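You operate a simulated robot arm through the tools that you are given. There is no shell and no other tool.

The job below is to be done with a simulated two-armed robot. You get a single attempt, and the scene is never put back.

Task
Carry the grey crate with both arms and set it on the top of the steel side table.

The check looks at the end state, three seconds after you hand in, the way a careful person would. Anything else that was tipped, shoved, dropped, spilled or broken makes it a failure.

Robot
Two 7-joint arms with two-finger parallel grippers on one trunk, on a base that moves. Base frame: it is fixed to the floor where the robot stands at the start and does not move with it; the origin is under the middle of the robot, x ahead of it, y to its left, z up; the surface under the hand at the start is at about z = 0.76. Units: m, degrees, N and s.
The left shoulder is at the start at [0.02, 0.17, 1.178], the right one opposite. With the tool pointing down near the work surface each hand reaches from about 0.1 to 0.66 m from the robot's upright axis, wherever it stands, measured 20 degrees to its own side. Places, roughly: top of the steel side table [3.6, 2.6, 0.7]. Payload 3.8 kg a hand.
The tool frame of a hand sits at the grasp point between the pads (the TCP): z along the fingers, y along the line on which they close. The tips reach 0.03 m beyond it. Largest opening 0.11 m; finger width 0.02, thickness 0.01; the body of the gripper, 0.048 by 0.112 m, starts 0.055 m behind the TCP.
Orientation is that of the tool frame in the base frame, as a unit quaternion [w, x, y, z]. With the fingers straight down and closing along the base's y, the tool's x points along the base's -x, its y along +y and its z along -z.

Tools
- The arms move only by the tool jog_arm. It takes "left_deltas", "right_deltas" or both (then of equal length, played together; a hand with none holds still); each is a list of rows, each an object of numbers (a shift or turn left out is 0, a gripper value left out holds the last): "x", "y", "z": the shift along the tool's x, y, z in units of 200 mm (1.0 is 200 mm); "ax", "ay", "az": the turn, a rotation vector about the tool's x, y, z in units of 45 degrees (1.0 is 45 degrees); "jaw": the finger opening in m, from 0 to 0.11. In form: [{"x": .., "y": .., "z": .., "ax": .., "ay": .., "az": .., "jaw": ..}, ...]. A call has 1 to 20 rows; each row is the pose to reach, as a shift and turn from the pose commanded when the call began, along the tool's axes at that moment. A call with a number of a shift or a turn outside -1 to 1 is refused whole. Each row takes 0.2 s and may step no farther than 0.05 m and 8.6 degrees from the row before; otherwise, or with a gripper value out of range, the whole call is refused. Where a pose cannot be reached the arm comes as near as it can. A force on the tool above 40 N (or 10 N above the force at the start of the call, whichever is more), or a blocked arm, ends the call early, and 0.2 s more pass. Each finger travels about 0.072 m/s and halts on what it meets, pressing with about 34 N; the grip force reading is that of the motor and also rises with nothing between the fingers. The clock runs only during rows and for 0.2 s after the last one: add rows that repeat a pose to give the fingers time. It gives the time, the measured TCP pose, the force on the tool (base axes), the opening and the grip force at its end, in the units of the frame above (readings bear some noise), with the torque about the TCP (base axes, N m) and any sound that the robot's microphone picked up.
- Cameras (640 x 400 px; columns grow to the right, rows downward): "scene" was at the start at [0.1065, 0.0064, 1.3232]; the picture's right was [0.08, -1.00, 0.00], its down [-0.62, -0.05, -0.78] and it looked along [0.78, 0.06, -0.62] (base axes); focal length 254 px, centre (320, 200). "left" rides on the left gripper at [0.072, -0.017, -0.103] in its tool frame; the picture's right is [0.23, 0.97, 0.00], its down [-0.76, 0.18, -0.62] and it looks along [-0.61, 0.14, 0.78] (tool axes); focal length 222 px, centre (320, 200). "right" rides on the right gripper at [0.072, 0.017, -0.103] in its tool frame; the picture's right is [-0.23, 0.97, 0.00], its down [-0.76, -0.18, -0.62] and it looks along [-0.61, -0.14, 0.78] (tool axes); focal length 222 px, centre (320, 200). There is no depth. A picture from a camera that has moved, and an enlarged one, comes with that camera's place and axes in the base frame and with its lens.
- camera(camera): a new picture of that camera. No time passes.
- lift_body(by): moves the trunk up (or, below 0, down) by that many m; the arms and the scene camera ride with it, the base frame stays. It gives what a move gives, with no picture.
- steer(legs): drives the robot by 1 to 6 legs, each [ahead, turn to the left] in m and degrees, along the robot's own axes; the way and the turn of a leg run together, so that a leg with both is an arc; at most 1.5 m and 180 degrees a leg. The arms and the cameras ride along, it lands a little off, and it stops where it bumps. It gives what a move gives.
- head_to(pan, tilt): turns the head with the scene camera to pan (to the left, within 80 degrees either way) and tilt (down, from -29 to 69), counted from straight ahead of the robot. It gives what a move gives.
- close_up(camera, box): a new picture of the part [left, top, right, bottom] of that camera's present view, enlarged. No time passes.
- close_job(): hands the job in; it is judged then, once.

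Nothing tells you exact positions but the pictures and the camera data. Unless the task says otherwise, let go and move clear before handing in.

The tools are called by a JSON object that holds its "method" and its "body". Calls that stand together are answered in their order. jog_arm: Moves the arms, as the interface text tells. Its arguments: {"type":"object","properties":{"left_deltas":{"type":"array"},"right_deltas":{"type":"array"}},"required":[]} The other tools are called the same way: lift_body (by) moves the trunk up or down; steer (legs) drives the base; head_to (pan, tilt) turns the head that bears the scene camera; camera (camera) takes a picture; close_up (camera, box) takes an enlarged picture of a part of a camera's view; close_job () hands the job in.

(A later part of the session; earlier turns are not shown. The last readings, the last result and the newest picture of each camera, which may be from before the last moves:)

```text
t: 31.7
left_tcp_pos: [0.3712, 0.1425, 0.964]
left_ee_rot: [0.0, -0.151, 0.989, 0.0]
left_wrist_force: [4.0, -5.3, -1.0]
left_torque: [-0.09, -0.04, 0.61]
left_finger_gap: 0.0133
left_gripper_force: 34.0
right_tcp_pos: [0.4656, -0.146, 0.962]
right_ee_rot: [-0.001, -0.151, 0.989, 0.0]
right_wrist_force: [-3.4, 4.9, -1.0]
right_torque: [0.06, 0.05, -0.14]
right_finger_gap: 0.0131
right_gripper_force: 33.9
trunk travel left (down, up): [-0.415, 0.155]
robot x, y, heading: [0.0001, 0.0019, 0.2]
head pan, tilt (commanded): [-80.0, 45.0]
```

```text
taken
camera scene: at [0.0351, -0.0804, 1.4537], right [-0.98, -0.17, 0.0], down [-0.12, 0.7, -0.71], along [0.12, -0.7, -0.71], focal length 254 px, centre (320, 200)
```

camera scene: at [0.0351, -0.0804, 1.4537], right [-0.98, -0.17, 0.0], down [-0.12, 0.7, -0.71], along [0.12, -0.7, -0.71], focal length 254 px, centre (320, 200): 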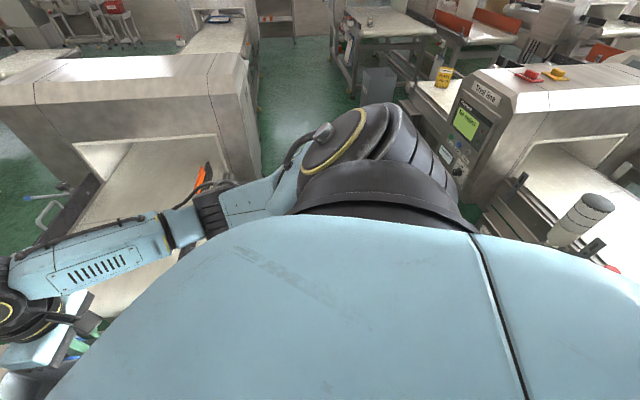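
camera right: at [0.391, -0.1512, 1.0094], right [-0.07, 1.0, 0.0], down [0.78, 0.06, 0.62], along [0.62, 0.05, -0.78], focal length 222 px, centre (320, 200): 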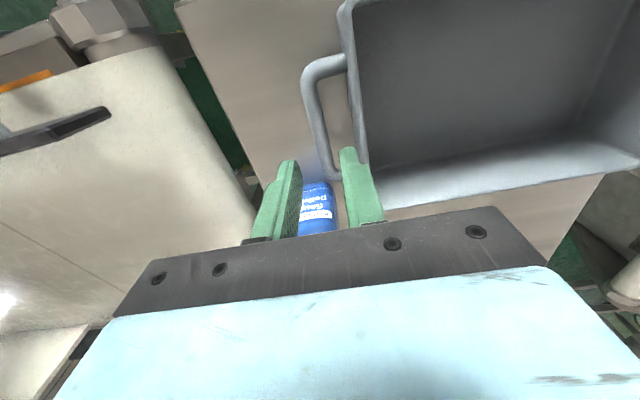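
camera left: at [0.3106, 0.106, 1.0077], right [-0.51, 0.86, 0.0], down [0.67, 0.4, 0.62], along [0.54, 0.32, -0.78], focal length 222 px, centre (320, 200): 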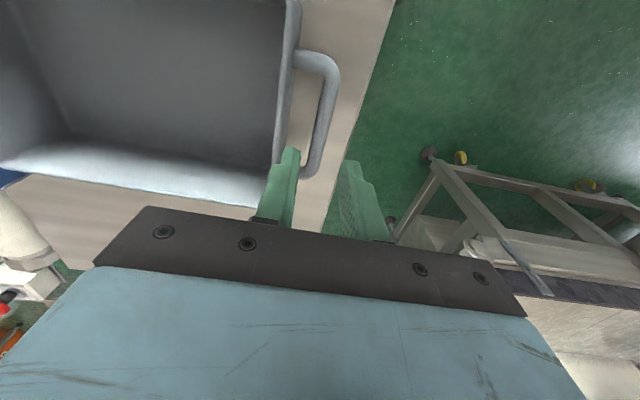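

The squeeze has eased. Behind me is still unclear, so I'll raise the trunk (arms and crate go above conveyor height), then turn in place about 17° left to align with the aisle, which should only increase clearance to the cart.

{"method": "lift_body", "body": {"by": 0.15}}

{"method": "steer", "body": {"legs": [[0, 17.5]]}}

{"method": "head_to", "body": {"pan": 80, "tilt": 25}}

{"method": "camera", "body": {"camera": "scene"}}

{"method": "head_to", "body": {"pan": 40, "tilt": 35}}

{"method": "camera", "body": {"camera": "scene"}}

{"method": "head_to", "body": {"pan": 0, "tilt": 30}}

{"method": "camera", "body": {"camera": "scene"}}

```text
t: 33.5
left_tcp_pos: [0.3706, 0.1435, 1.1149]
left_ee_rot: [0.0, -0.151, 0.989, -0.001]
left_wrist_force: [4.9, -9.4, -1.6]
left_torque: [-0.15, -0.05, 0.62]
left_finger_gap: 0.0135
left_gripper_force: 34.0
right_tcp_pos: [0.466, -0.1464, 1.1111]
right_ee_rot: [0.0, -0.15, 0.989, -0.001]
right_wrist_force: [-4.2, 9.1, -1.4]
right_torque: [0.12, 0.02, -0.11]
right_finger_gap: 0.0134
right_gripper_force: 33.7
trunk travel left (down, up): [-0.565, 0.005]
robot x, y, heading: [0.0008, -0.0019, 0.1]
head pan, tilt (commanded): [-80.0, 45.0]
```

```text
t: 34.9
left_tcp_pos: [0.3113, 0.2479, 1.1151]
left_ee_rot: [0.001, -0.3, 0.954, 0.001]
left_wrist_force: [7.8, -9.2, -2.3]
left_torque: [-0.16, -0.14, 0.55]
left_finger_gap: 0.0136
left_gripper_force: 33.8
right_tcp_pos: [0.488, 0.001, 1.1136]
right_ee_rot: [0.0, -0.299, 0.954, -0.001]
right_wrist_force: [-8.8, 8.5, -1.7]
right_torque: [0.08, 0.1, -0.17]
right_finger_gap: 0.0134
right_gripper_force: 34.1
trunk travel left (down, up): [-0.565, 0.005]
robot x, y, heading: [-0.0006, -0.0006, 17.4]
head pan, tilt (commanded): [-80.0, 45.0]
```

```text
t: 37.3
left_tcp_pos: [0.3109, 0.2473, 1.1151]
left_ee_rot: [0.0, -0.299, 0.954, 0.0]
left_wrist_force: [1.3, -1.2, -0.8]
left_torque: [0.0, -0.1, 0.63]
left_finger_gap: 0.0134
left_gripper_force: 33.4
right_tcp_pos: [0.4872, -0.0003, 1.1112]
right_ee_rot: [0.0, -0.299, 0.954, 0.0]
right_wrist_force: [-1.7, 0.1, -1.2]
right_torque: [-0.04, 0.08, -0.14]
right_finger_gap: 0.0134
right_gripper_force: 33.5
trunk travel left (down, up): [-0.565, 0.005]
robot x, y, heading: [-0.0028, 0.0026, 17.3]
head pan, tilt (commanded): [80.0, 25.0]
```

```text
taken
camera scene: at [0.008, 0.0974, 1.6342], right [0.99, 0.13, 0.0], down [0.05, -0.42, -0.91], along [-0.12, 0.9, -0.42], focal length 254 px, centre (320, 200)
```

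scene: 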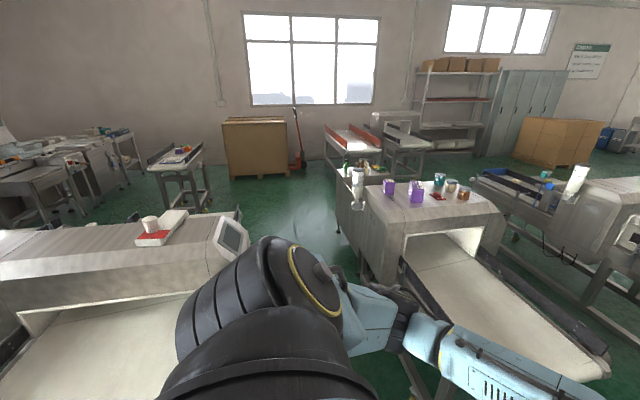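

```text
t: 38.4
left_tcp_pos: [0.3115, 0.2473, 1.1156]
left_ee_rot: [0.0, -0.299, 0.954, 0.0]
left_wrist_force: [2.0, 0.3, -2.1]
left_torque: [-0.06, 0.02, 0.61]
left_finger_gap: 0.0133
left_gripper_force: 33.9
right_tcp_pos: [0.4887, 0.0001, 1.1115]
right_ee_rot: [0.0, -0.299, 0.954, 0.0]
right_wrist_force: [-2.9, 1.1, -1.2]
right_torque: [0.04, -0.01, -0.15]
right_finger_gap: 0.0134
right_gripper_force: 34.0
trunk travel left (down, up): [-0.565, 0.005]
robot x, y, heading: [0.001, 0.0037, 17.6]
head pan, tilt (commanded): [40.0, 35.0]
```

```text
taken
camera scene: at [0.0672, 0.0803, 1.6185], right [0.84, -0.54, 0.0], down [-0.31, -0.48, -0.82], along [0.44, 0.69, -0.57], focal length 254 px, centre (320, 200)
```

scene: 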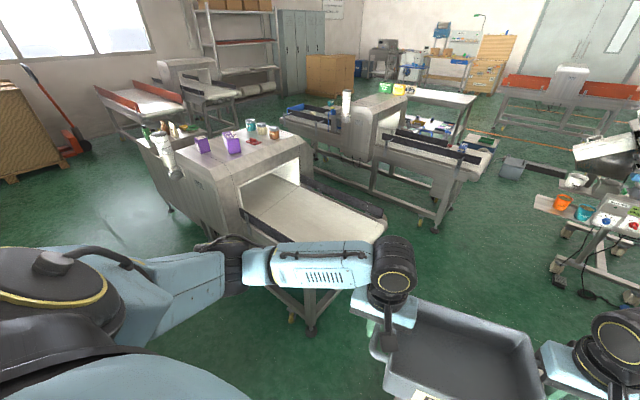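

```text
t: 39.5
left_tcp_pos: [0.3111, 0.247, 1.1151]
left_ee_rot: [0.0, -0.299, 0.954, 0.0]
left_wrist_force: [1.4, -1.0, -1.0]
left_torque: [0.01, -0.01, 0.62]
left_finger_gap: 0.0134
left_gripper_force: 34.0
right_tcp_pos: [0.4876, -0.0002, 1.1122]
right_ee_rot: [0.001, -0.299, 0.954, 0.001]
right_wrist_force: [-1.6, 0.4, -1.0]
right_torque: [0.02, 0.04, -0.11]
right_finger_gap: 0.0135
right_gripper_force: 34.0
trunk travel left (down, up): [-0.565, 0.005]
robot x, y, heading: [-0.0017, 0.0008, 17.3]
head pan, tilt (commanded): [0.0, 30.0]
```

```text
taken
camera scene: at [0.1062, 0.0333, 1.6262], right [0.3, -0.95, 0.0], down [-0.48, -0.15, -0.87], along [0.83, 0.26, -0.5], focal length 254 px, centre (320, 200)
```

scene: 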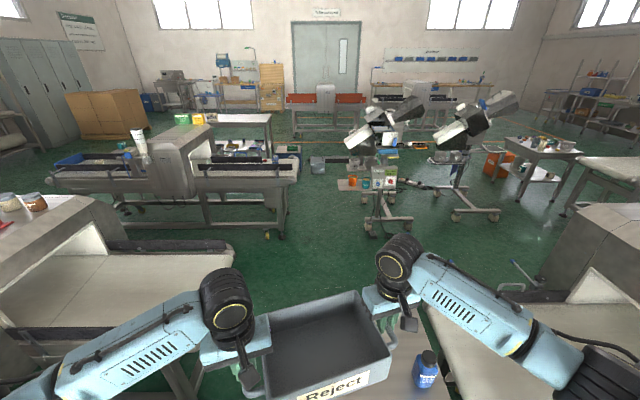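

Forces are now near zero and I have a good overview: a cart and two machine lines aligned with my current heading. I need precise clearances of the left aisle (rear machine with panel vs. the first line), so I'll zoom there from two trunk heights.

{"method": "head_to", "body": {"pan": 80, "tilt": 30}}

{"method": "close_up", "body": {"camera": "scene", "box": [0, 100, 320, 300]}}

{"method": "close_up", "body": {"camera": "scene", "box": [280, 80, 600, 280]}}

{"method": "lift_body", "body": {"by": -0.2}}

{"method": "close_up", "body": {"camera": "scene", "box": [0, 100, 320, 300]}}

{"method": "close_up", "body": {"camera": "scene", "box": [280, 80, 600, 280]}}

```text
t: 41.0
left_tcp_pos: [0.3096, 0.2465, 1.1151]
left_ee_rot: [0.0, -0.299, 0.954, 0.0]
left_wrist_force: [2.5, -0.9, -0.7]
left_torque: [-0.05, -0.02, 0.62]
left_finger_gap: 0.0136
left_gripper_force: 34.2
right_tcp_pos: [0.488, 0.0005, 1.112]
right_ee_rot: [0.0, -0.3, 0.954, 0.0]
right_wrist_force: [-1.8, 1.2, -1.7]
right_torque: [0.0, 0.01, -0.19]
right_finger_gap: 0.0134
right_gripper_force: 34.4
trunk travel left (down, up): [-0.565, 0.005]
robot x, y, heading: [-0.0021, 0.004, 17.6]
head pan, tilt (commanded): [80.0, 30.0]
```

```text
2.00 times, centred on (160, 200) of scene
camera zoom: at [0.0083, 0.0957, 1.6263], right [0.99, 0.13, 0.0], down [0.06, -0.5, -0.87], along [-0.11, 0.86, -0.5], focal length 509 px, centre (640, 200)
```

zoom: 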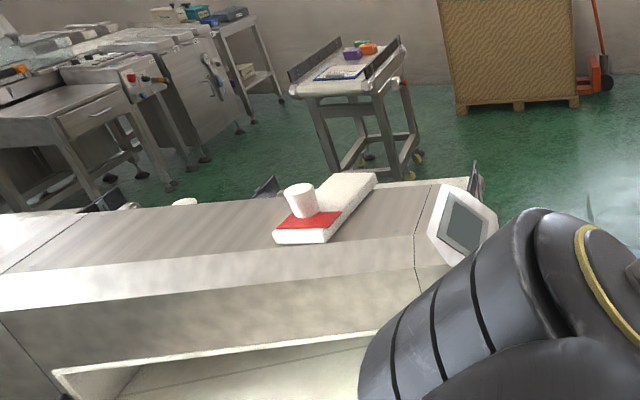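

```text
2.00 times, centred on (440, 180) of scene
camera zoom: at [0.0083, 0.0957, 1.6263], right [0.99, 0.13, 0.0], down [0.06, -0.5, -0.87], along [-0.11, 0.86, -0.5], focal length 509 px, centre (80, 240)
```

zoom: 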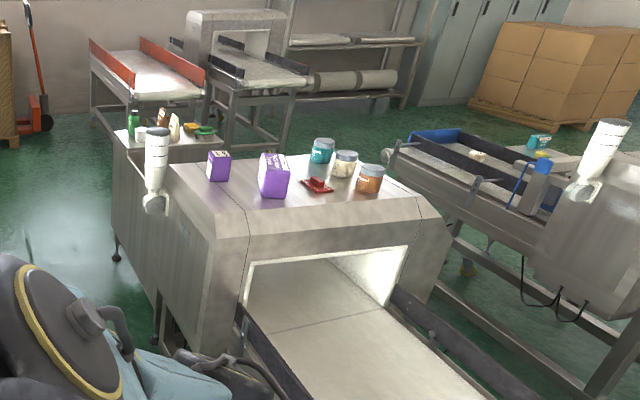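

```text
t: 43.2
left_tcp_pos: [0.3118, 0.2473, 0.9152]
left_ee_rot: [0.0, -0.3, 0.954, 0.0]
left_wrist_force: [2.4, -1.7, -2.0]
left_torque: [0.0, -0.03, 0.6]
left_finger_gap: 0.0133
left_gripper_force: 34.6
right_tcp_pos: [0.4878, 0.0006, 0.9114]
right_ee_rot: [0.0, -0.299, 0.954, 0.0]
right_wrist_force: [-2.0, 1.4, -1.7]
right_torque: [0.01, 0.03, -0.16]
right_finger_gap: 0.0132
right_gripper_force: 33.9
trunk travel left (down, up): [-0.365, 0.205]
robot x, y, heading: [-0.0003, 0.0005, 17.3]
head pan, tilt (commanded): [80.0, 30.0]
```

```text
2.00 times, centred on (160, 200) of scene
camera zoom: at [0.0081, 0.0957, 1.4264], right [0.99, 0.13, 0.0], down [0.07, -0.5, -0.87], along [-0.11, 0.86, -0.5], focal length 509 px, centre (640, 200)
```

zoom: 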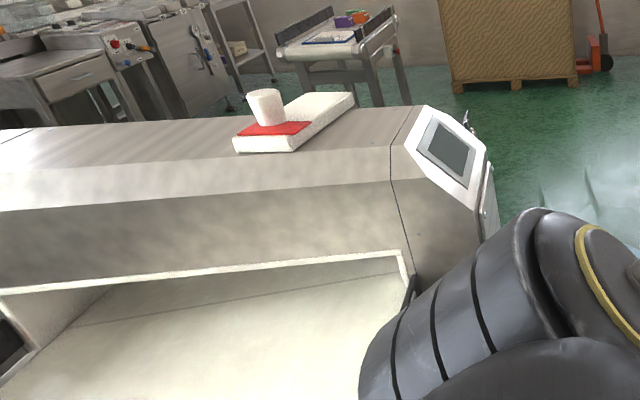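

```text
2.00 times, centred on (440, 180) of scene
camera zoom: at [0.0081, 0.0957, 1.4264], right [0.99, 0.13, 0.0], down [0.07, -0.5, -0.87], along [-0.11, 0.86, -0.5], focal length 509 px, centre (80, 240)
```

zoom: 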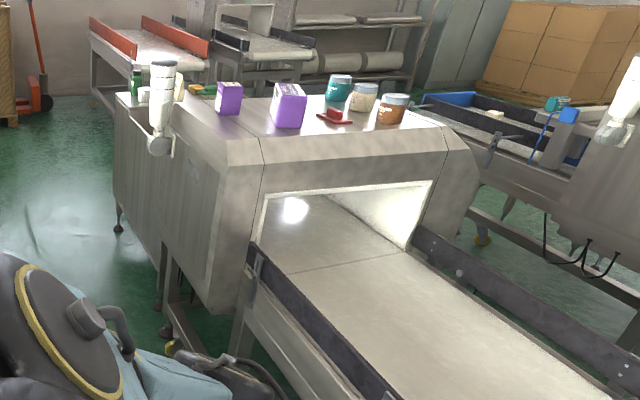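

Triangulation puts the rear machine's front at about 0.15 m behind my axis line and the first line's tunnel about 0.58 m ahead, both under 1.15 m high, so with the trunk raised the arms pass over. I need to see what lies directly behind before backing off, so I'll raise again and turn another 8°.

{"method": "lift_body", "body": {"by": 0.2}}

{"method": "steer", "body": {"legs": [[0, 8]]}}

{"method": "head_to", "body": {"pan": 80, "tilt": 35}}

{"method": "camera", "body": {"camera": "scene"}}

{"method": "head_to", "body": {"pan": -80, "tilt": 35}}

{"method": "camera", "body": {"camera": "scene"}}

```text
t: 45.4
left_tcp_pos: [0.3107, 0.2474, 1.1141]
left_ee_rot: [0.0, -0.299, 0.954, 0.0]
left_wrist_force: [2.7, -1.2, -0.7]
left_torque: [-0.05, -0.07, 0.6]
left_finger_gap: 0.0136
left_gripper_force: 34.7
right_tcp_pos: [0.4869, -0.0004, 1.1108]
right_ee_rot: [0.0, -0.299, 0.954, -0.001]
right_wrist_force: [-3.0, 1.6, -1.7]
right_torque: [0.01, 0.05, -0.13]
right_finger_gap: 0.0134
right_gripper_force: 33.9
trunk travel left (down, up): [-0.565, 0.005]
robot x, y, heading: [0.0009, -0.0015, 17.4]
head pan, tilt (commanded): [80.0, 30.0]
```

```text
t: 46.4
left_tcp_pos: [0.2731, 0.2883, 1.1154]
left_ee_rot: [0.0, -0.365, 0.931, -0.001]
left_wrist_force: [2.2, -1.0, -1.1]
left_torque: [-0.03, -0.06, 0.57]
left_finger_gap: 0.0134
left_gripper_force: 33.7
right_tcp_pos: [0.483, 0.0674, 1.1115]
right_ee_rot: [0.0, -0.365, 0.931, -0.001]
right_wrist_force: [-2.8, 0.4, -1.4]
right_torque: [0.0, 0.05, -0.16]
right_finger_gap: 0.0137
right_gripper_force: 34.3
trunk travel left (down, up): [-0.565, 0.005]
robot x, y, heading: [-0.0027, -0.001, 25.4]
head pan, tilt (commanded): [80.0, 30.0]
```

```text
t: 47.0
left_tcp_pos: [0.2731, 0.289, 1.1162]
left_ee_rot: [0.001, -0.366, 0.931, 0.0]
left_wrist_force: [1.3, 0.7, -1.3]
left_torque: [-0.1, 0.05, 0.56]
left_finger_gap: 0.0134
left_gripper_force: 33.6
right_tcp_pos: [0.4831, 0.0685, 1.1101]
right_ee_rot: [-0.001, -0.365, 0.931, 0.0]
right_wrist_force: [-0.6, -0.2, -1.5]
right_torque: [0.06, -0.03, -0.19]
right_finger_gap: 0.0132
right_gripper_force: 34.1
trunk travel left (down, up): [-0.565, 0.005]
robot x, y, heading: [-0.0001, 0.0013, 25.8]
head pan, tilt (commanded): [80.0, 35.0]
```

```text
taken
camera scene: at [-0.0047, 0.0937, 1.6185], right [0.96, 0.27, 0.0], down [0.15, -0.55, -0.82], along [-0.22, 0.79, -0.57], focal length 254 px, centre (320, 200)
```

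scene: 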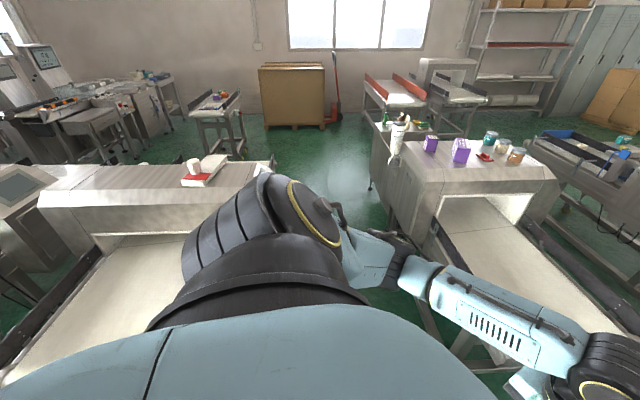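

```text
t: 49.5
left_tcp_pos: [0.2734, 0.2885, 1.1145]
left_ee_rot: [0.0, -0.365, 0.931, -0.001]
left_wrist_force: [2.2, 0.8, -1.0]
left_torque: [-0.01, -0.02, 0.57]
left_finger_gap: 0.0134
left_gripper_force: 34.8
right_tcp_pos: [0.4822, 0.0684, 1.1122]
right_ee_rot: [0.0, -0.365, 0.931, 0.0]
right_wrist_force: [-2.1, -0.7, -1.8]
right_torque: [-0.02, 0.01, -0.14]
right_finger_gap: 0.0134
right_gripper_force: 34.4
trunk travel left (down, up): [-0.565, 0.005]
robot x, y, heading: [-0.0051, -0.0031, 25.5]
head pan, tilt (commanded): [-80.0, 35.0]
```

```text
taken
camera scene: at [0.07, -0.0629, 1.6185], right [-0.81, -0.58, 0.0], down [-0.33, 0.47, -0.82], along [0.48, -0.67, -0.57], focal length 254 px, centre (320, 200)
```

scene: 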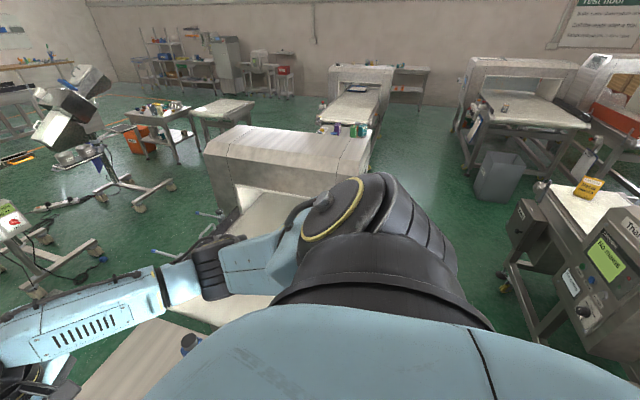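

The belt behind me runs at least part way along, so the robot stands in a narrow aisle. Before turning, I'll raise the hands another 0.2 m together so the crate and drooping elbows pass above the lamp (about 1.14 m) and boxes on the tunnels.

{"method": "jog_arm", "body": {"left_deltas": [{"z": -0.05}, {"z": -0.1}, {"z": -0.2}, {"z": -0.3}, {"z": -0.4}, {"z": -0.5}, {"z": -0.6}, {"z": -0.7}, {"z": -0.8}, {"z": -0.9}, {"z": -0.95}, {"z": -1.0}, {"z": -1.0}], "right_deltas": [{"z": -0.05}, {"z": -0.1}, {"z": -0.2}, {"z": -0.3}, {"z": -0.4}, {"z": -0.5}, {"z": -0.6}, {"z": -0.7}, {"z": -0.8}, {"z": -0.9}, {"z": -0.95}, {"z": -1.0}, {"z": -1.0}]}}

{"method": "head_to", "body": {"pan": 60, "tilt": 30}}

{"method": "camera", "body": {"camera": "scene"}}

{"method": "camera", "body": {"camera": "left"}}

{"method": "camera", "body": {"camera": "right"}}

```text
t: 52.3
left_tcp_pos: [0.2735, 0.2876, 1.3156]
left_ee_rot: [0.001, -0.365, 0.931, -0.001]
left_wrist_force: [0.4, 2.3, -1.6]
left_torque: [0.03, 0.02, 0.58]
left_finger_gap: 0.0133
left_gripper_force: 34.0
right_tcp_pos: [0.4835, 0.0682, 1.3113]
right_ee_rot: [0.0, -0.364, 0.931, 0.0]
right_wrist_force: [0.6, -0.9, -1.3]
right_torque: [-0.06, 0.0, -0.13]
right_finger_gap: 0.0133
right_gripper_force: 33.9
trunk travel left (down, up): [-0.565, 0.005]
robot x, y, heading: [0.0005, 0.0032, 25.8]
head pan, tilt (commanded): [-80.0, 35.0]
```

```text
t: 54.5
left_tcp_pos: [0.2727, 0.288, 1.3146]
left_ee_rot: [0.0, -0.365, 0.931, -0.001]
left_wrist_force: [5.6, -3.3, -1.9]
left_torque: [0.0, -0.07, 0.6]
left_finger_gap: 0.0134
left_gripper_force: 34.3
right_tcp_pos: [0.4836, 0.0686, 1.311]
right_ee_rot: [-0.001, -0.365, 0.931, 0.0]
right_wrist_force: [-4.8, 2.6, -2.2]
right_torque: [0.06, 0.1, -0.14]
right_finger_gap: 0.0133
right_gripper_force: 34.0
trunk travel left (down, up): [-0.565, 0.005]
robot x, y, heading: [-0.0005, 0.001, 25.5]
head pan, tilt (commanded): [60.0, 30.0]
```

```text
taken
camera scene: at [0.0261, 0.0989, 1.6263], right [1.0, -0.08, 0.0], down [-0.04, -0.5, -0.87], along [0.07, 0.86, -0.5], focal length 254 px, centre (320, 200)
```

scene: 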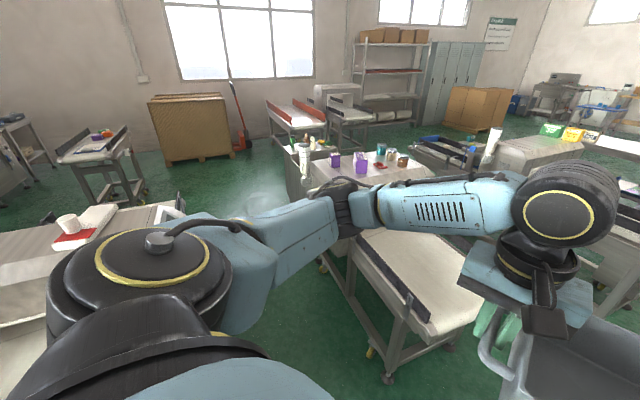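

```text
taken
camera left: at [0.231, 0.2267, 1.4167], right [-0.83, 0.56, 0.0], down [0.44, 0.65, 0.62], along [0.35, 0.52, -0.78], focal length 222 px, centre (320, 200)
```

left: 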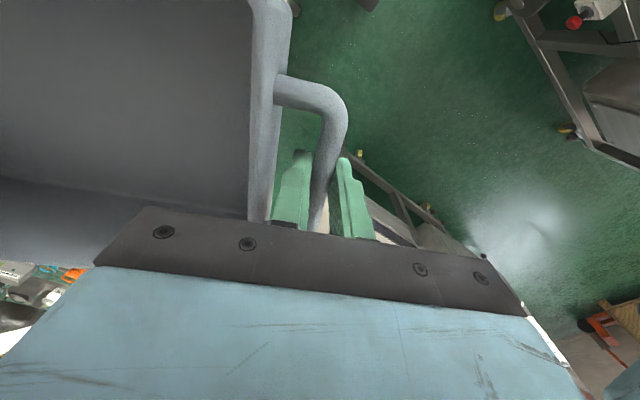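

```text
taken
camera right: at [0.4188, 0.0317, 1.4157], right [-0.5, 0.87, 0.0], down [0.68, 0.39, 0.62], along [0.54, 0.31, -0.78], focal length 222 px, centre (320, 200)
```

right: 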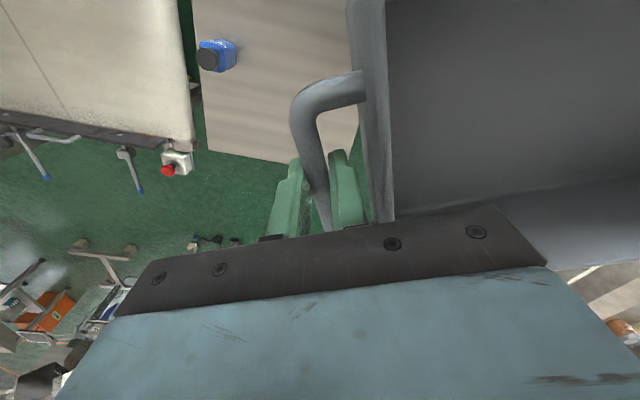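

From the left hand camera I can see the rear-left machine's casters (about 0.30 m behind my line, from 0.8 m to my left), so directly behind is likely open. I'll back off just 5 cm from the cart and turn left in small steps, checking each.

{"method": "steer", "body": {"legs": [[-0.05, 0]]}}

{"method": "steer", "body": {"legs": [[0, 15]]}}

{"method": "head_to", "body": {"pan": 80, "tilt": 40}}

{"method": "camera", "body": {"camera": "scene"}}

{"method": "camera", "body": {"camera": "left"}}

```text
t: 55.4
left_tcp_pos: [0.2277, 0.2668, 1.3145]
left_ee_rot: [0.001, -0.366, 0.931, -0.001]
left_wrist_force: [5.8, -4.1, -1.8]
left_torque: [-0.13, -0.11, 0.68]
left_finger_gap: 0.0135
left_gripper_force: 34.6
right_tcp_pos: [0.4379, 0.0465, 1.3117]
right_ee_rot: [-0.001, -0.365, 0.931, 0.002]
right_wrist_force: [-5.5, 3.3, -1.9]
right_torque: [0.05, 0.07, -0.16]
right_finger_gap: 0.0132
right_gripper_force: 33.8
trunk travel left (down, up): [-0.565, 0.005]
robot x, y, heading: [-0.0403, -0.0221, 25.4]
head pan, tilt (commanded): [60.0, 30.0]
```

```text
t: 56.7
left_tcp_pos: [0.1409, 0.3292, 1.3149]
left_ee_rot: [0.0, -0.487, 0.873, -0.001]
left_wrist_force: [1.0, 0.3, -1.5]
left_torque: [0.06, -0.04, 0.64]
left_finger_gap: 0.0136
left_gripper_force: 33.9
right_tcp_pos: [0.4021, 0.1727, 1.312]
right_ee_rot: [0.0, -0.487, 0.874, -0.001]
right_wrist_force: [-1.1, -0.2, -2.2]
right_torque: [-0.07, 0.13, -0.14]
right_finger_gap: 0.0132
right_gripper_force: 33.7
trunk travel left (down, up): [-0.565, 0.005]
robot x, y, heading: [-0.0459, -0.0234, 40.9]
head pan, tilt (commanded): [60.0, 30.0]
```

```text
t: 57.6
left_tcp_pos: [0.1399, 0.3293, 1.3147]
left_ee_rot: [0.0, -0.488, 0.873, -0.001]
left_wrist_force: [1.8, 1.7, -2.3]
left_torque: [0.0, 0.01, 0.56]
left_finger_gap: 0.0132
left_gripper_force: 34.4
right_tcp_pos: [0.4023, 0.1736, 1.3107]
right_ee_rot: [-0.001, -0.487, 0.873, 0.001]
right_wrist_force: [-0.5, -0.7, -1.7]
right_torque: [0.02, -0.06, -0.15]
right_finger_gap: 0.0132
right_gripper_force: 33.4
trunk travel left (down, up): [-0.565, 0.005]
robot x, y, heading: [-0.0457, -0.0211, 41.0]
head pan, tilt (commanded): [80.0, 40.0]
```

```text
taken
camera scene: at [-0.0731, 0.0646, 1.611], right [0.86, 0.51, 0.0], down [0.33, -0.55, -0.77], along [-0.39, 0.66, -0.64], focal length 254 px, centre (320, 200)
```

scene: 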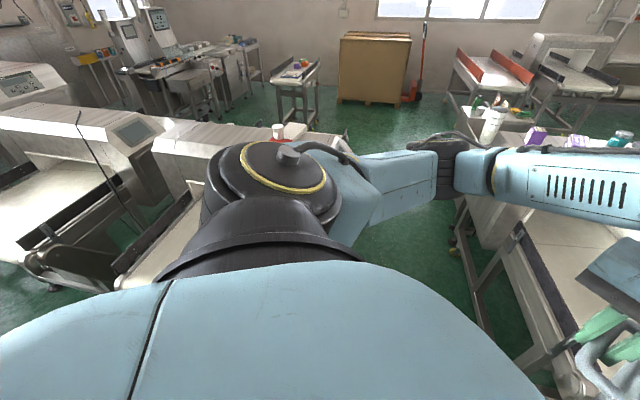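

```text
taken
camera left: at [0.1173, 0.2583, 1.4168], right [-0.95, 0.32, 0.0], down [0.25, 0.74, 0.62], along [0.2, 0.59, -0.78], focal length 222 px, centre (320, 200)
```

left: 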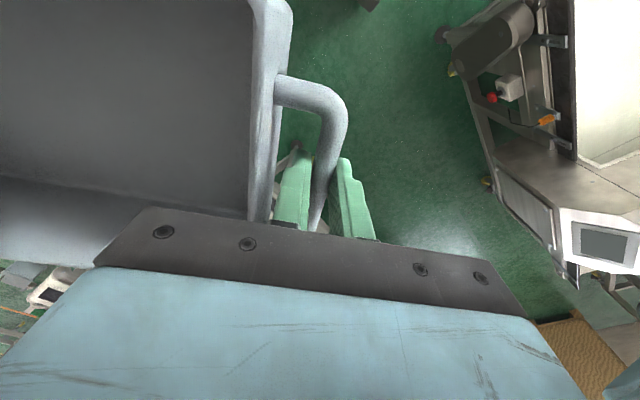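

Behind me is open floor between two belt ends, and the turn so far met nothing. The aisle ahead-left runs between the red e-stop (p≈−0.2) and the first line; I'll continue turning to face down the aisle.

{"method": "steer", "body": {"legs": [[0, 30]]}}

{"method": "steer", "body": {"legs": [[0, 31]]}}

{"method": "head_to", "body": {"pan": 0, "tilt": 30}}

{"method": "camera", "body": {"camera": "scene"}}

{"method": "camera", "body": {"camera": "left"}}

{"method": "camera", "body": {"camera": "right"}}

```text
t: 59.5
left_tcp_pos: [-0.0601, 0.3751, 1.3139]
left_ee_rot: [0.0, -0.697, 0.717, 0.0]
left_wrist_force: [0.7, 0.5, -0.8]
left_torque: [0.0, -0.01, 0.57]
left_finger_gap: 0.0134
left_gripper_force: 33.7
right_tcp_pos: [0.2457, 0.3701, 1.3114]
right_ee_rot: [-0.001, -0.697, 0.717, -0.001]
right_wrist_force: [-1.2, -2.3, -1.8]
right_torque: [0.02, 0.03, -0.14]
right_finger_gap: 0.0134
right_gripper_force: 34.0
trunk travel left (down, up): [-0.565, 0.005]
robot x, y, heading: [-0.0481, -0.023, 71.0]
head pan, tilt (commanded): [80.0, 40.0]
```

```text
t: 61.4
left_tcp_pos: [-0.263, 0.3105, 1.3146]
left_ee_rot: [-0.001, 0.864, -0.504, 0.0]
left_wrist_force: [-0.1, 1.2, -1.3]
left_torque: [0.09, 0.01, 0.53]
left_finger_gap: 0.0135
left_gripper_force: 34.3
right_tcp_pos: [-0.0006, 0.465, 1.3103]
right_ee_rot: [0.0, 0.864, -0.504, 0.001]
right_wrist_force: [-0.3, -1.9, -1.9]
right_torque: [-0.09, -0.08, -0.19]
right_finger_gap: 0.0132
right_gripper_force: 33.4
trunk travel left (down, up): [-0.565, 0.005]
robot x, y, heading: [-0.0471, -0.0219, 102.2]
head pan, tilt (commanded): [80.0, 40.0]
```

```text
t: 62.9
left_tcp_pos: [-0.2642, 0.3114, 1.315]
left_ee_rot: [-0.001, 0.864, -0.504, 0.0]
left_wrist_force: [-0.3, 1.5, -2.1]
left_torque: [0.1, 0.02, 0.56]
left_finger_gap: 0.0135
left_gripper_force: 33.9
right_tcp_pos: [0.0006, 0.4643, 1.3109]
right_ee_rot: [0.001, 0.864, -0.503, 0.0]
right_wrist_force: [0.6, -2.6, -1.1]
right_torque: [-0.12, -0.07, -0.17]
right_finger_gap: 0.0134
right_gripper_force: 33.8
trunk travel left (down, up): [-0.565, 0.005]
robot x, y, heading: [-0.0463, -0.0208, 102.1]
head pan, tilt (commanded): [0.0, 30.0]
```

```text
taken
camera scene: at [-0.0691, 0.0871, 1.6262], right [0.98, 0.21, 0.0], down [0.11, -0.49, -0.87], along [-0.18, 0.85, -0.5], focal length 254 px, centre (320, 200)
```

scene: 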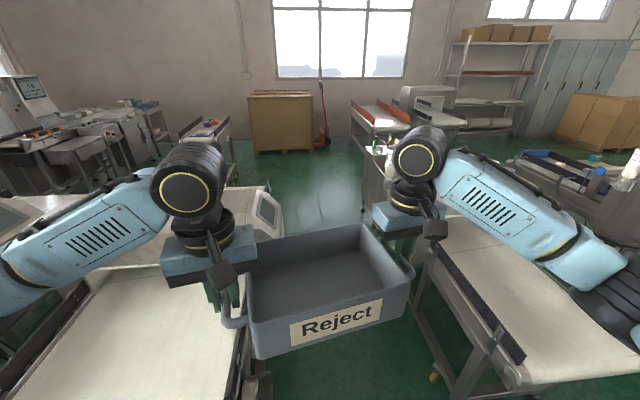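

```text
taken
camera left: at [-0.2127, 0.2559, 1.4169], right [-0.74, -0.68, 0.0], down [-0.53, 0.57, 0.62], along [-0.42, 0.46, -0.78], focal length 222 px, centre (320, 200)
```

left: 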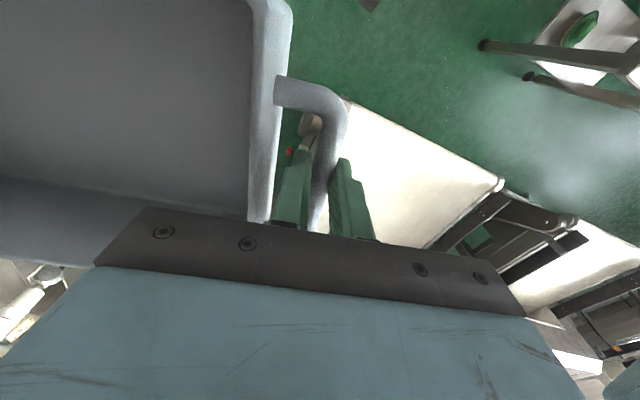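

```text
taken
camera right: at [0.021, 0.3929, 1.4154], right [-0.96, -0.28, 0.0], down [-0.22, 0.75, 0.62], along [-0.18, 0.6, -0.78], focal length 222 px, centre (320, 200)
```

right: 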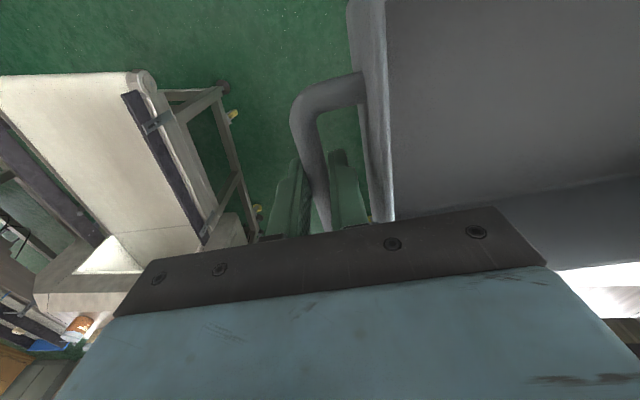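

The turn went cleanly; I now face down the left aisle with both belt edges visible either side. I'll advance, bear slightly right around the e-stop, and recheck.

{"method": "steer", "body": {"legs": [[0.25, 0], [0, -17], [0.3, 0]]}}

{"method": "camera", "body": {"camera": "scene"}}

{"method": "camera", "body": {"camera": "left"}}

{"method": "camera", "body": {"camera": "right"}}

```text
t: 67.3
left_tcp_pos: [-0.1906, 0.8976, 1.3154]
left_ee_rot: [-0.001, 0.784, -0.621, 0.001]
left_wrist_force: [1.0, 2.5, -2.0]
left_torque: [-0.03, 0.0, 0.61]
left_finger_gap: 0.0134
left_gripper_force: 33.9
right_tcp_pos: [0.105, 0.9713, 1.3098]
right_ee_rot: [0.001, 0.783, -0.622, 0.0]
right_wrist_force: [0.2, -1.0, -1.0]
right_torque: [-0.07, 0.02, -0.16]
right_finger_gap: 0.0133
right_gripper_force: 33.8
trunk travel left (down, up): [-0.565, 0.005]
robot x, y, heading: [-0.0785, 0.5137, 86.0]
head pan, tilt (commanded): [0.0, 30.0]
```

```text
taken
camera scene: at [-0.0673, 0.6282, 1.6263], right [1.0, -0.07, 0.0], down [-0.04, -0.5, -0.87], along [0.06, 0.86, -0.5], focal length 254 px, centre (320, 200)
```

scene: 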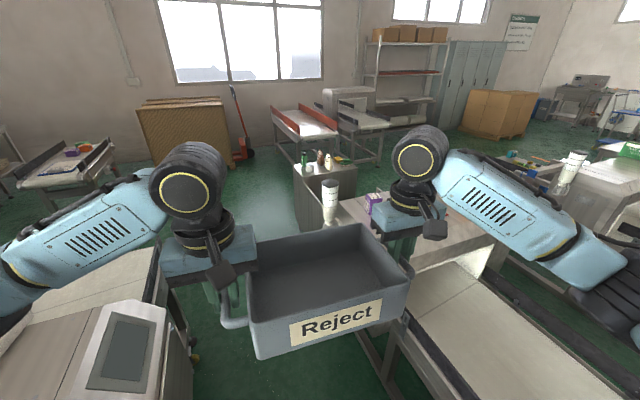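

```text
taken
camera left: at [-0.1577, 0.8307, 1.4169], right [-0.9, -0.44, 0.0], down [-0.35, 0.7, 0.62], along [-0.28, 0.56, -0.78], focal length 222 px, centre (320, 200)
```

left: 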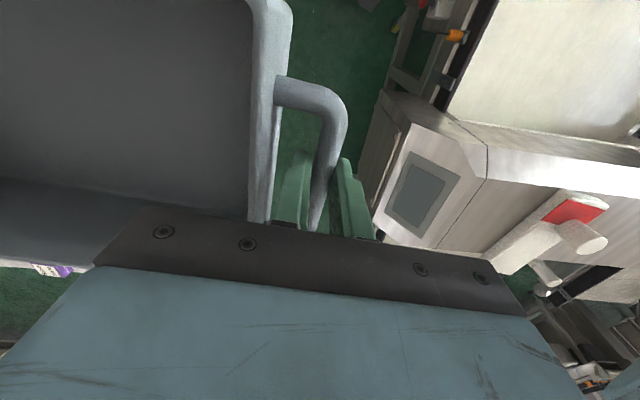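

```text
taken
camera right: at [0.1051, 0.8966, 1.4154], right [-1.0, 0.0, 0.0], down [0.0, 0.78, 0.62], along [0.0, 0.62, -0.78], focal length 222 px, centre (320, 200)
```

right: 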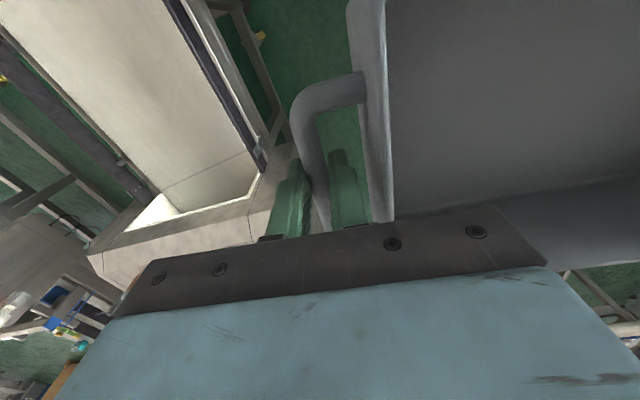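

Measured positions agree with my map (panel corner at p≈−0.15, lamp at p≈0.50–0.57). I'll move to the middle of the aisle at p≈0.19 and straighten up along it.

{"method": "steer", "body": {"legs": [[0.305, 0], [0, 21.4]]}}

{"method": "camera", "body": {"camera": "scene"}}

{"method": "camera", "body": {"camera": "left"}}

{"method": "camera", "body": {"camera": "right"}}

```text
t: 70.5
left_tcp_pos: [-0.2931, 1.1318, 1.3147]
left_ee_rot: [-0.001, 0.883, -0.47, 0.001]
left_wrist_force: [0.5, 1.0, -1.5]
left_torque: [-0.03, -0.07, 0.55]
left_finger_gap: 0.0135
left_gripper_force: 33.9
right_tcp_pos: [-0.0445, 1.3047, 1.3112]
right_ee_rot: [-0.001, 0.882, -0.471, 0.001]
right_wrist_force: [-0.7, -1.4, -1.7]
right_torque: [-0.02, 0.03, -0.19]
right_finger_gap: 0.013
right_gripper_force: 34.3
trunk travel left (down, up): [-0.565, 0.005]
robot x, y, heading: [-0.053, 0.8191, 106.3]
head pan, tilt (commanded): [0.0, 30.0]
```

```text
taken
camera scene: at [-0.0846, 0.9236, 1.6262], right [0.96, 0.28, 0.0], down [0.14, -0.48, -0.87], along [-0.24, 0.83, -0.5], focal length 254 px, centre (320, 200)
```

scene: 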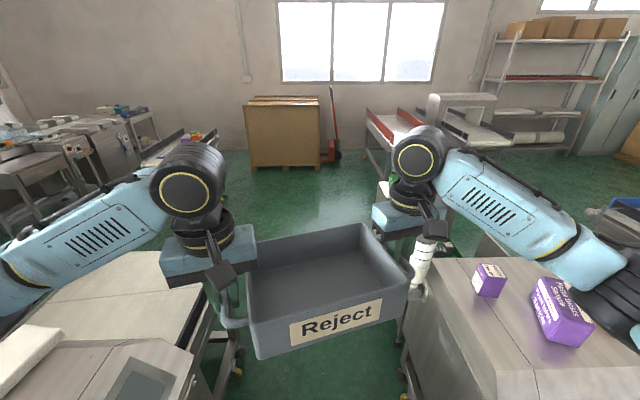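

```text
taken
camera left: at [-0.2404, 1.081, 1.4169], right [-0.68, -0.73, 0.0], down [-0.57, 0.53, 0.62], along [-0.46, 0.43, -0.78], focal length 222 px, centre (320, 200)
```

left: 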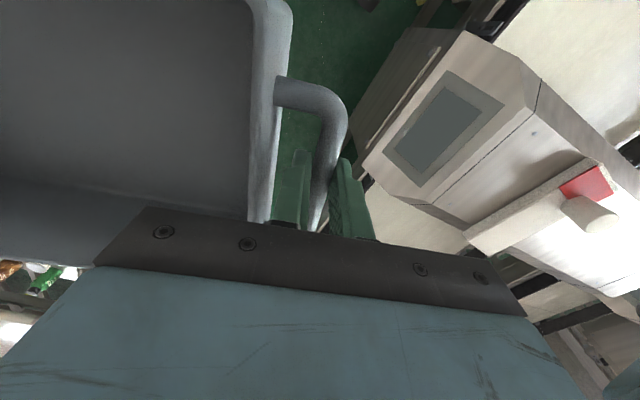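

```text
taken
camera right: at [-0.0178, 1.2353, 1.4153], right [-0.94, -0.35, 0.0], down [-0.28, 0.73, 0.62], along [-0.22, 0.58, -0.78], focal length 222 px, centre (320, 200)
```

right: 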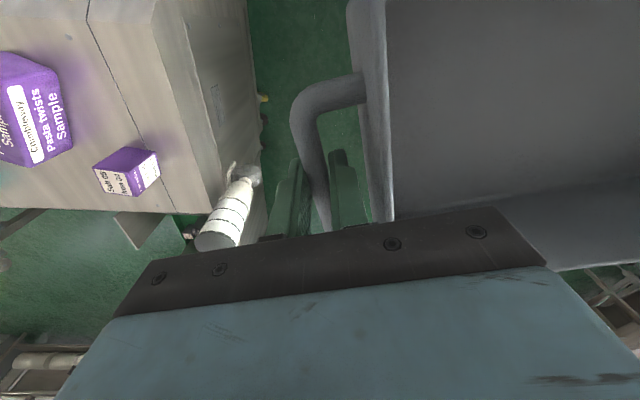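

I'm centred in the aisle (p≈0.19), crate and elbows well above the lamp and boxes. I'll trim the heading and drive the first half of the aisle.

{"method": "steer", "body": {"legs": [[0, 1.3], [0.5, 0]]}}

{"method": "camera", "body": {"camera": "scene"}}

{"method": "camera", "body": {"camera": "right"}}

{"method": "camera", "body": {"camera": "left"}}

```text
t: 73.8
left_tcp_pos: [-0.4539, 1.6034, 1.3137]
left_ee_rot: [-0.001, 0.888, -0.46, 0.0]
left_wrist_force: [-0.3, 1.1, -1.1]
left_torque: [-0.01, 0.01, 0.54]
left_finger_gap: 0.0133
left_gripper_force: 34.4
right_tcp_pos: [-0.2079, 1.7803, 1.3102]
right_ee_rot: [0.0, 0.887, -0.461, 0.001]
right_wrist_force: [0.5, -1.0, -2.1]
right_torque: [-0.01, 0.02, -0.2]
right_finger_gap: 0.0134
right_gripper_force: 34.3
trunk travel left (down, up): [-0.565, 0.005]
robot x, y, heading: [-0.207, 1.293, 107.7]
head pan, tilt (commanded): [0.0, 30.0]
```

```text
taken
camera scene: at [-0.2392, 1.399, 1.6263], right [0.95, 0.3, 0.0], down [0.15, -0.48, -0.87], along [-0.26, 0.82, -0.5], focal length 254 px, centre (320, 200)
```

scene: 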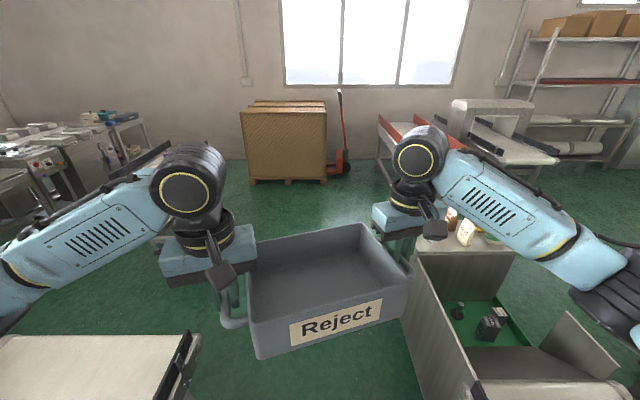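

```text
taken
camera right: at [-0.1796, 1.7122, 1.4154], right [-0.93, -0.37, 0.0], down [-0.29, 0.73, 0.62], along [-0.23, 0.58, -0.78], focal length 222 px, centre (320, 200)
```

right: 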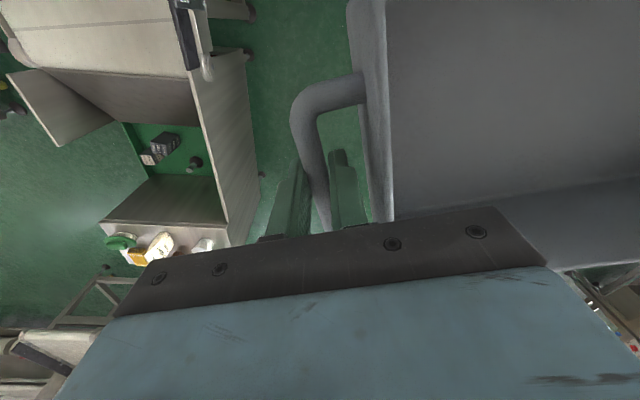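

```text
taken
camera left: at [-0.3986, 1.5529, 1.417], right [-0.66, -0.75, 0.0], down [-0.58, 0.52, 0.62], along [-0.47, 0.42, -0.78], focal length 222 px, centre (320, 200)
```

left: 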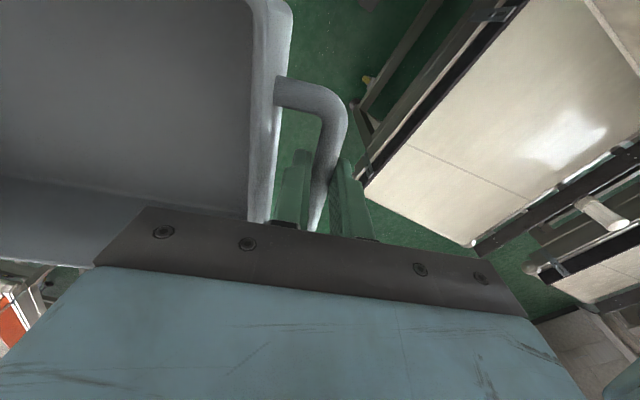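

Still centred at p≈0.19, q≈1.30, passing the panel and lamp. Free floor lies ahead; driving on.

{"method": "steer", "body": {"legs": [[1.0, 0]]}}

{"method": "camera", "body": {"camera": "scene"}}

{"method": "camera", "body": {"camera": "right"}}

{"method": "head_to", "body": {"pan": -60, "tilt": 25}}

{"method": "camera", "body": {"camera": "scene"}}

```text
t: 78.9
left_tcp_pos: [-0.7541, 2.5499, 1.316]
left_ee_rot: [-0.001, 0.886, -0.463, 0.001]
left_wrist_force: [-0.6, 1.6, -1.1]
left_torque: [0.06, 0.0, 0.51]
left_finger_gap: 0.0135
left_gripper_force: 33.7
right_tcp_pos: [-0.5055, 2.7275, 1.3099]
right_ee_rot: [0.0, 0.887, -0.462, 0.001]
right_wrist_force: [-0.2, -0.7, -1.7]
right_torque: [-0.04, -0.01, -0.2]
right_finger_gap: 0.0135
right_gripper_force: 34.3
trunk travel left (down, up): [-0.565, 0.005]
robot x, y, heading: [-0.5079, 2.242, 107.3]
head pan, tilt (commanded): [0.0, 30.0]
```

```text
taken
camera scene: at [-0.5393, 2.3454, 1.6263], right [0.95, 0.3, 0.0], down [0.15, -0.48, -0.87], along [-0.26, 0.83, -0.5], focal length 254 px, centre (320, 200)
```

scene: 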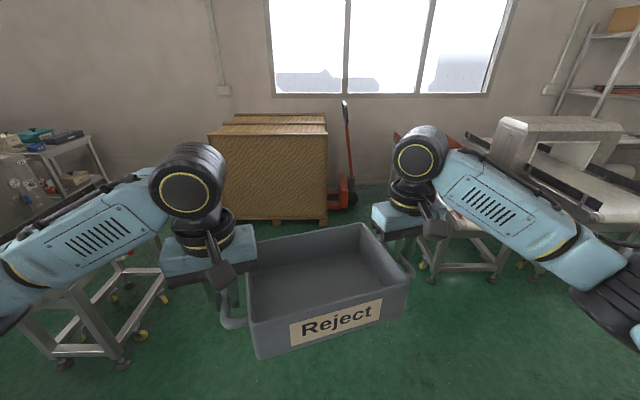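

```text
taken
camera right: at [-0.4784, 2.6582, 1.4154], right [-0.93, -0.37, 0.0], down [-0.29, 0.73, 0.62], along [-0.23, 0.58, -0.78], focal length 222 px, centre (320, 200)
```

right: 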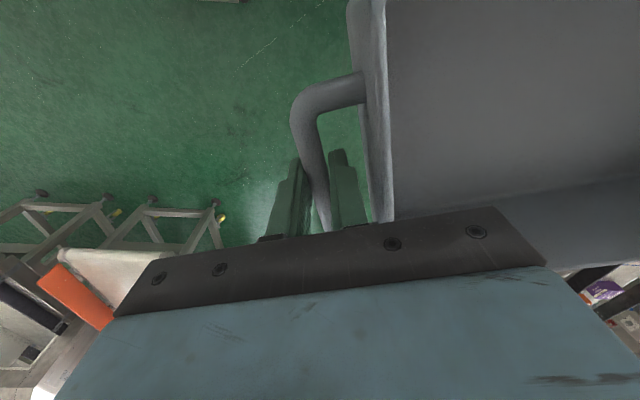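

```text
t: 80.2
left_tcp_pos: [-0.7524, 2.5492, 1.315]
left_ee_rot: [-0.001, 0.887, -0.462, 0.0]
left_wrist_force: [0.2, 2.2, -1.7]
left_torque: [0.07, 0.08, 0.51]
left_finger_gap: 0.0135
left_gripper_force: 34.5
right_tcp_pos: [-0.5066, 2.7273, 1.3109]
right_ee_rot: [0.001, 0.886, -0.463, 0.0]
right_wrist_force: [-0.9, -1.9, -1.2]
right_torque: [-0.04, -0.05, -0.19]
right_finger_gap: 0.0133
right_gripper_force: 33.7
trunk travel left (down, up): [-0.565, 0.005]
robot x, y, heading: [-0.5055, 2.2382, 107.4]
head pan, tilt (commanded): [-60.0, 25.0]
```

```text
taken
camera scene: at [-0.4499, 2.3271, 1.6342], right [0.74, -0.68, 0.0], down [-0.29, -0.31, -0.91], along [0.61, 0.67, -0.42], focal length 254 px, centre (320, 200)
```

scene: 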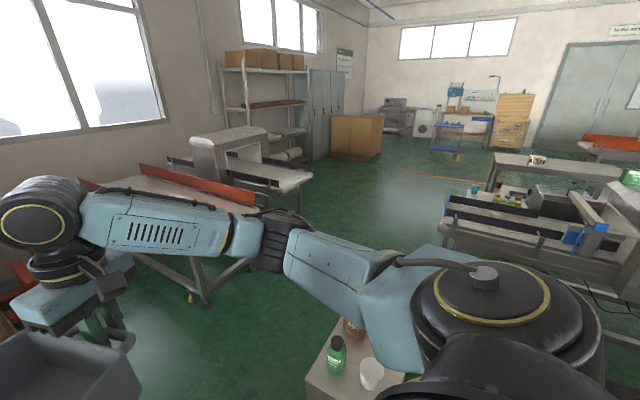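

I can now see an open lane to the right between the end of the first line and the red-railed conveyor, leading past the second line to the steel table (top visible at upper right). I'll drive 1 m further and turn right 90°.

{"method": "steer", "body": {"legs": [[1.0, 0], [0, -90]]}}

{"method": "head_to", "body": {"pan": 0, "tilt": 25}}

{"method": "camera", "body": {"camera": "scene"}}

{"method": "head_to", "body": {"pan": -40, "tilt": 25}}

{"method": "camera", "body": {"camera": "scene"}}

{"method": "close_up", "body": {"camera": "scene", "box": [160, 80, 480, 280]}}

```text
t: 89.3
left_tcp_pos: [-0.5021, 3.4553, 1.3143]
left_ee_rot: [0.0, -0.301, 0.954, 0.0]
left_wrist_force: [0.9, -0.4, -2.3]
left_torque: [-0.01, 0.0, 0.56]
left_finger_gap: 0.0132
left_gripper_force: 34.2
right_tcp_pos: [-0.3227, 3.2086, 1.3107]
right_ee_rot: [0.0, -0.3, 0.954, 0.001]
right_wrist_force: [-0.5, -0.5, -1.9]
right_torque: [-0.05, 0.05, -0.23]
right_finger_gap: 0.0135
right_gripper_force: 34.3
trunk travel left (down, up): [-0.565, 0.005]
robot x, y, heading: [-0.8101, 3.2044, 17.9]
head pan, tilt (commanded): [-60.0, 25.0]
```

```text
t: 90.6
left_tcp_pos: [-0.501, 3.4553, 1.3149]
left_ee_rot: [0.001, -0.302, 0.953, -0.002]
left_wrist_force: [1.0, 0.6, -1.6]
left_torque: [0.03, -0.06, 0.54]
left_finger_gap: 0.0135
left_gripper_force: 34.1
right_tcp_pos: [-0.322, 3.2092, 1.3105]
right_ee_rot: [-0.001, -0.301, 0.954, -0.001]
right_wrist_force: [-1.5, 0.2, -1.2]
right_torque: [-0.04, 0.06, -0.19]
right_finger_gap: 0.0134
right_gripper_force: 34.3
trunk travel left (down, up): [-0.565, 0.005]
robot x, y, heading: [-0.8145, 3.2081, 17.8]
head pan, tilt (commanded): [0.0, 25.0]
```

```text
taken
camera scene: at [-0.7029, 3.2402, 1.6342], right [0.3, -0.95, 0.0], down [-0.4, -0.13, -0.91], along [0.86, 0.27, -0.42], focal length 254 px, centre (320, 200)
```

scene: 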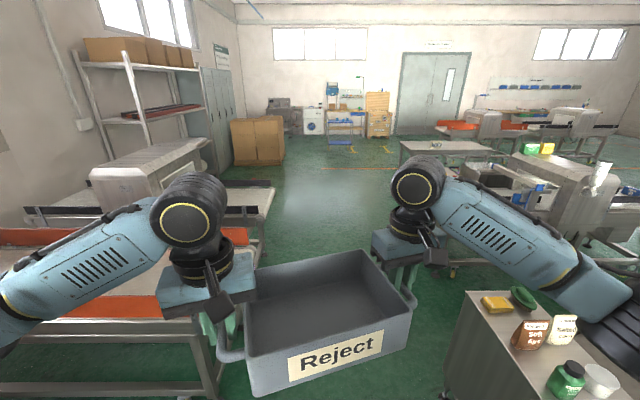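

```text
t: 91.7
left_tcp_pos: [-0.5006, 3.4553, 1.3142]
left_ee_rot: [0.0, -0.302, 0.953, -0.001]
left_wrist_force: [1.2, -0.4, -2.5]
left_torque: [0.0, -0.03, 0.52]
left_finger_gap: 0.0133
left_gripper_force: 33.9
right_tcp_pos: [-0.3228, 3.2074, 1.312]
right_ee_rot: [-0.001, -0.3, 0.954, 0.001]
right_wrist_force: [-1.7, -0.1, -1.5]
right_torque: [-0.05, 0.05, -0.19]
right_finger_gap: 0.0132
right_gripper_force: 34.1
trunk travel left (down, up): [-0.565, 0.005]
robot x, y, heading: [-0.8101, 3.2063, 18.1]
head pan, tilt (commanded): [-40.0, 25.0]
```

```text
taken
camera scene: at [-0.7055, 3.1773, 1.6342], right [-0.38, -0.93, 0.0], down [-0.39, 0.16, -0.91], along [0.84, -0.34, -0.42], focal length 254 px, centre (320, 200)
```

scene: 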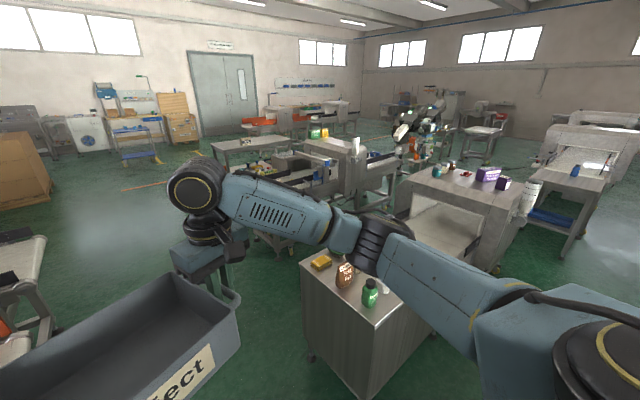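

```text
2.00 times, centred on (320, 180) of scene
camera zoom: at [-0.7055, 3.1773, 1.6342], right [-0.38, -0.93, 0.0], down [-0.39, 0.16, -0.91], along [0.84, -0.34, -0.42], focal length 509 px, centre (320, 240)
```

zoom: 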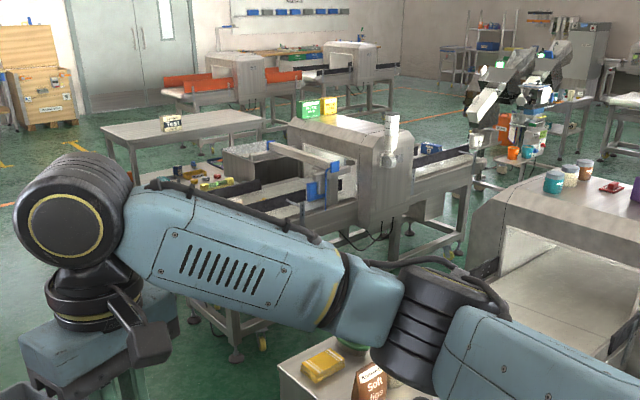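

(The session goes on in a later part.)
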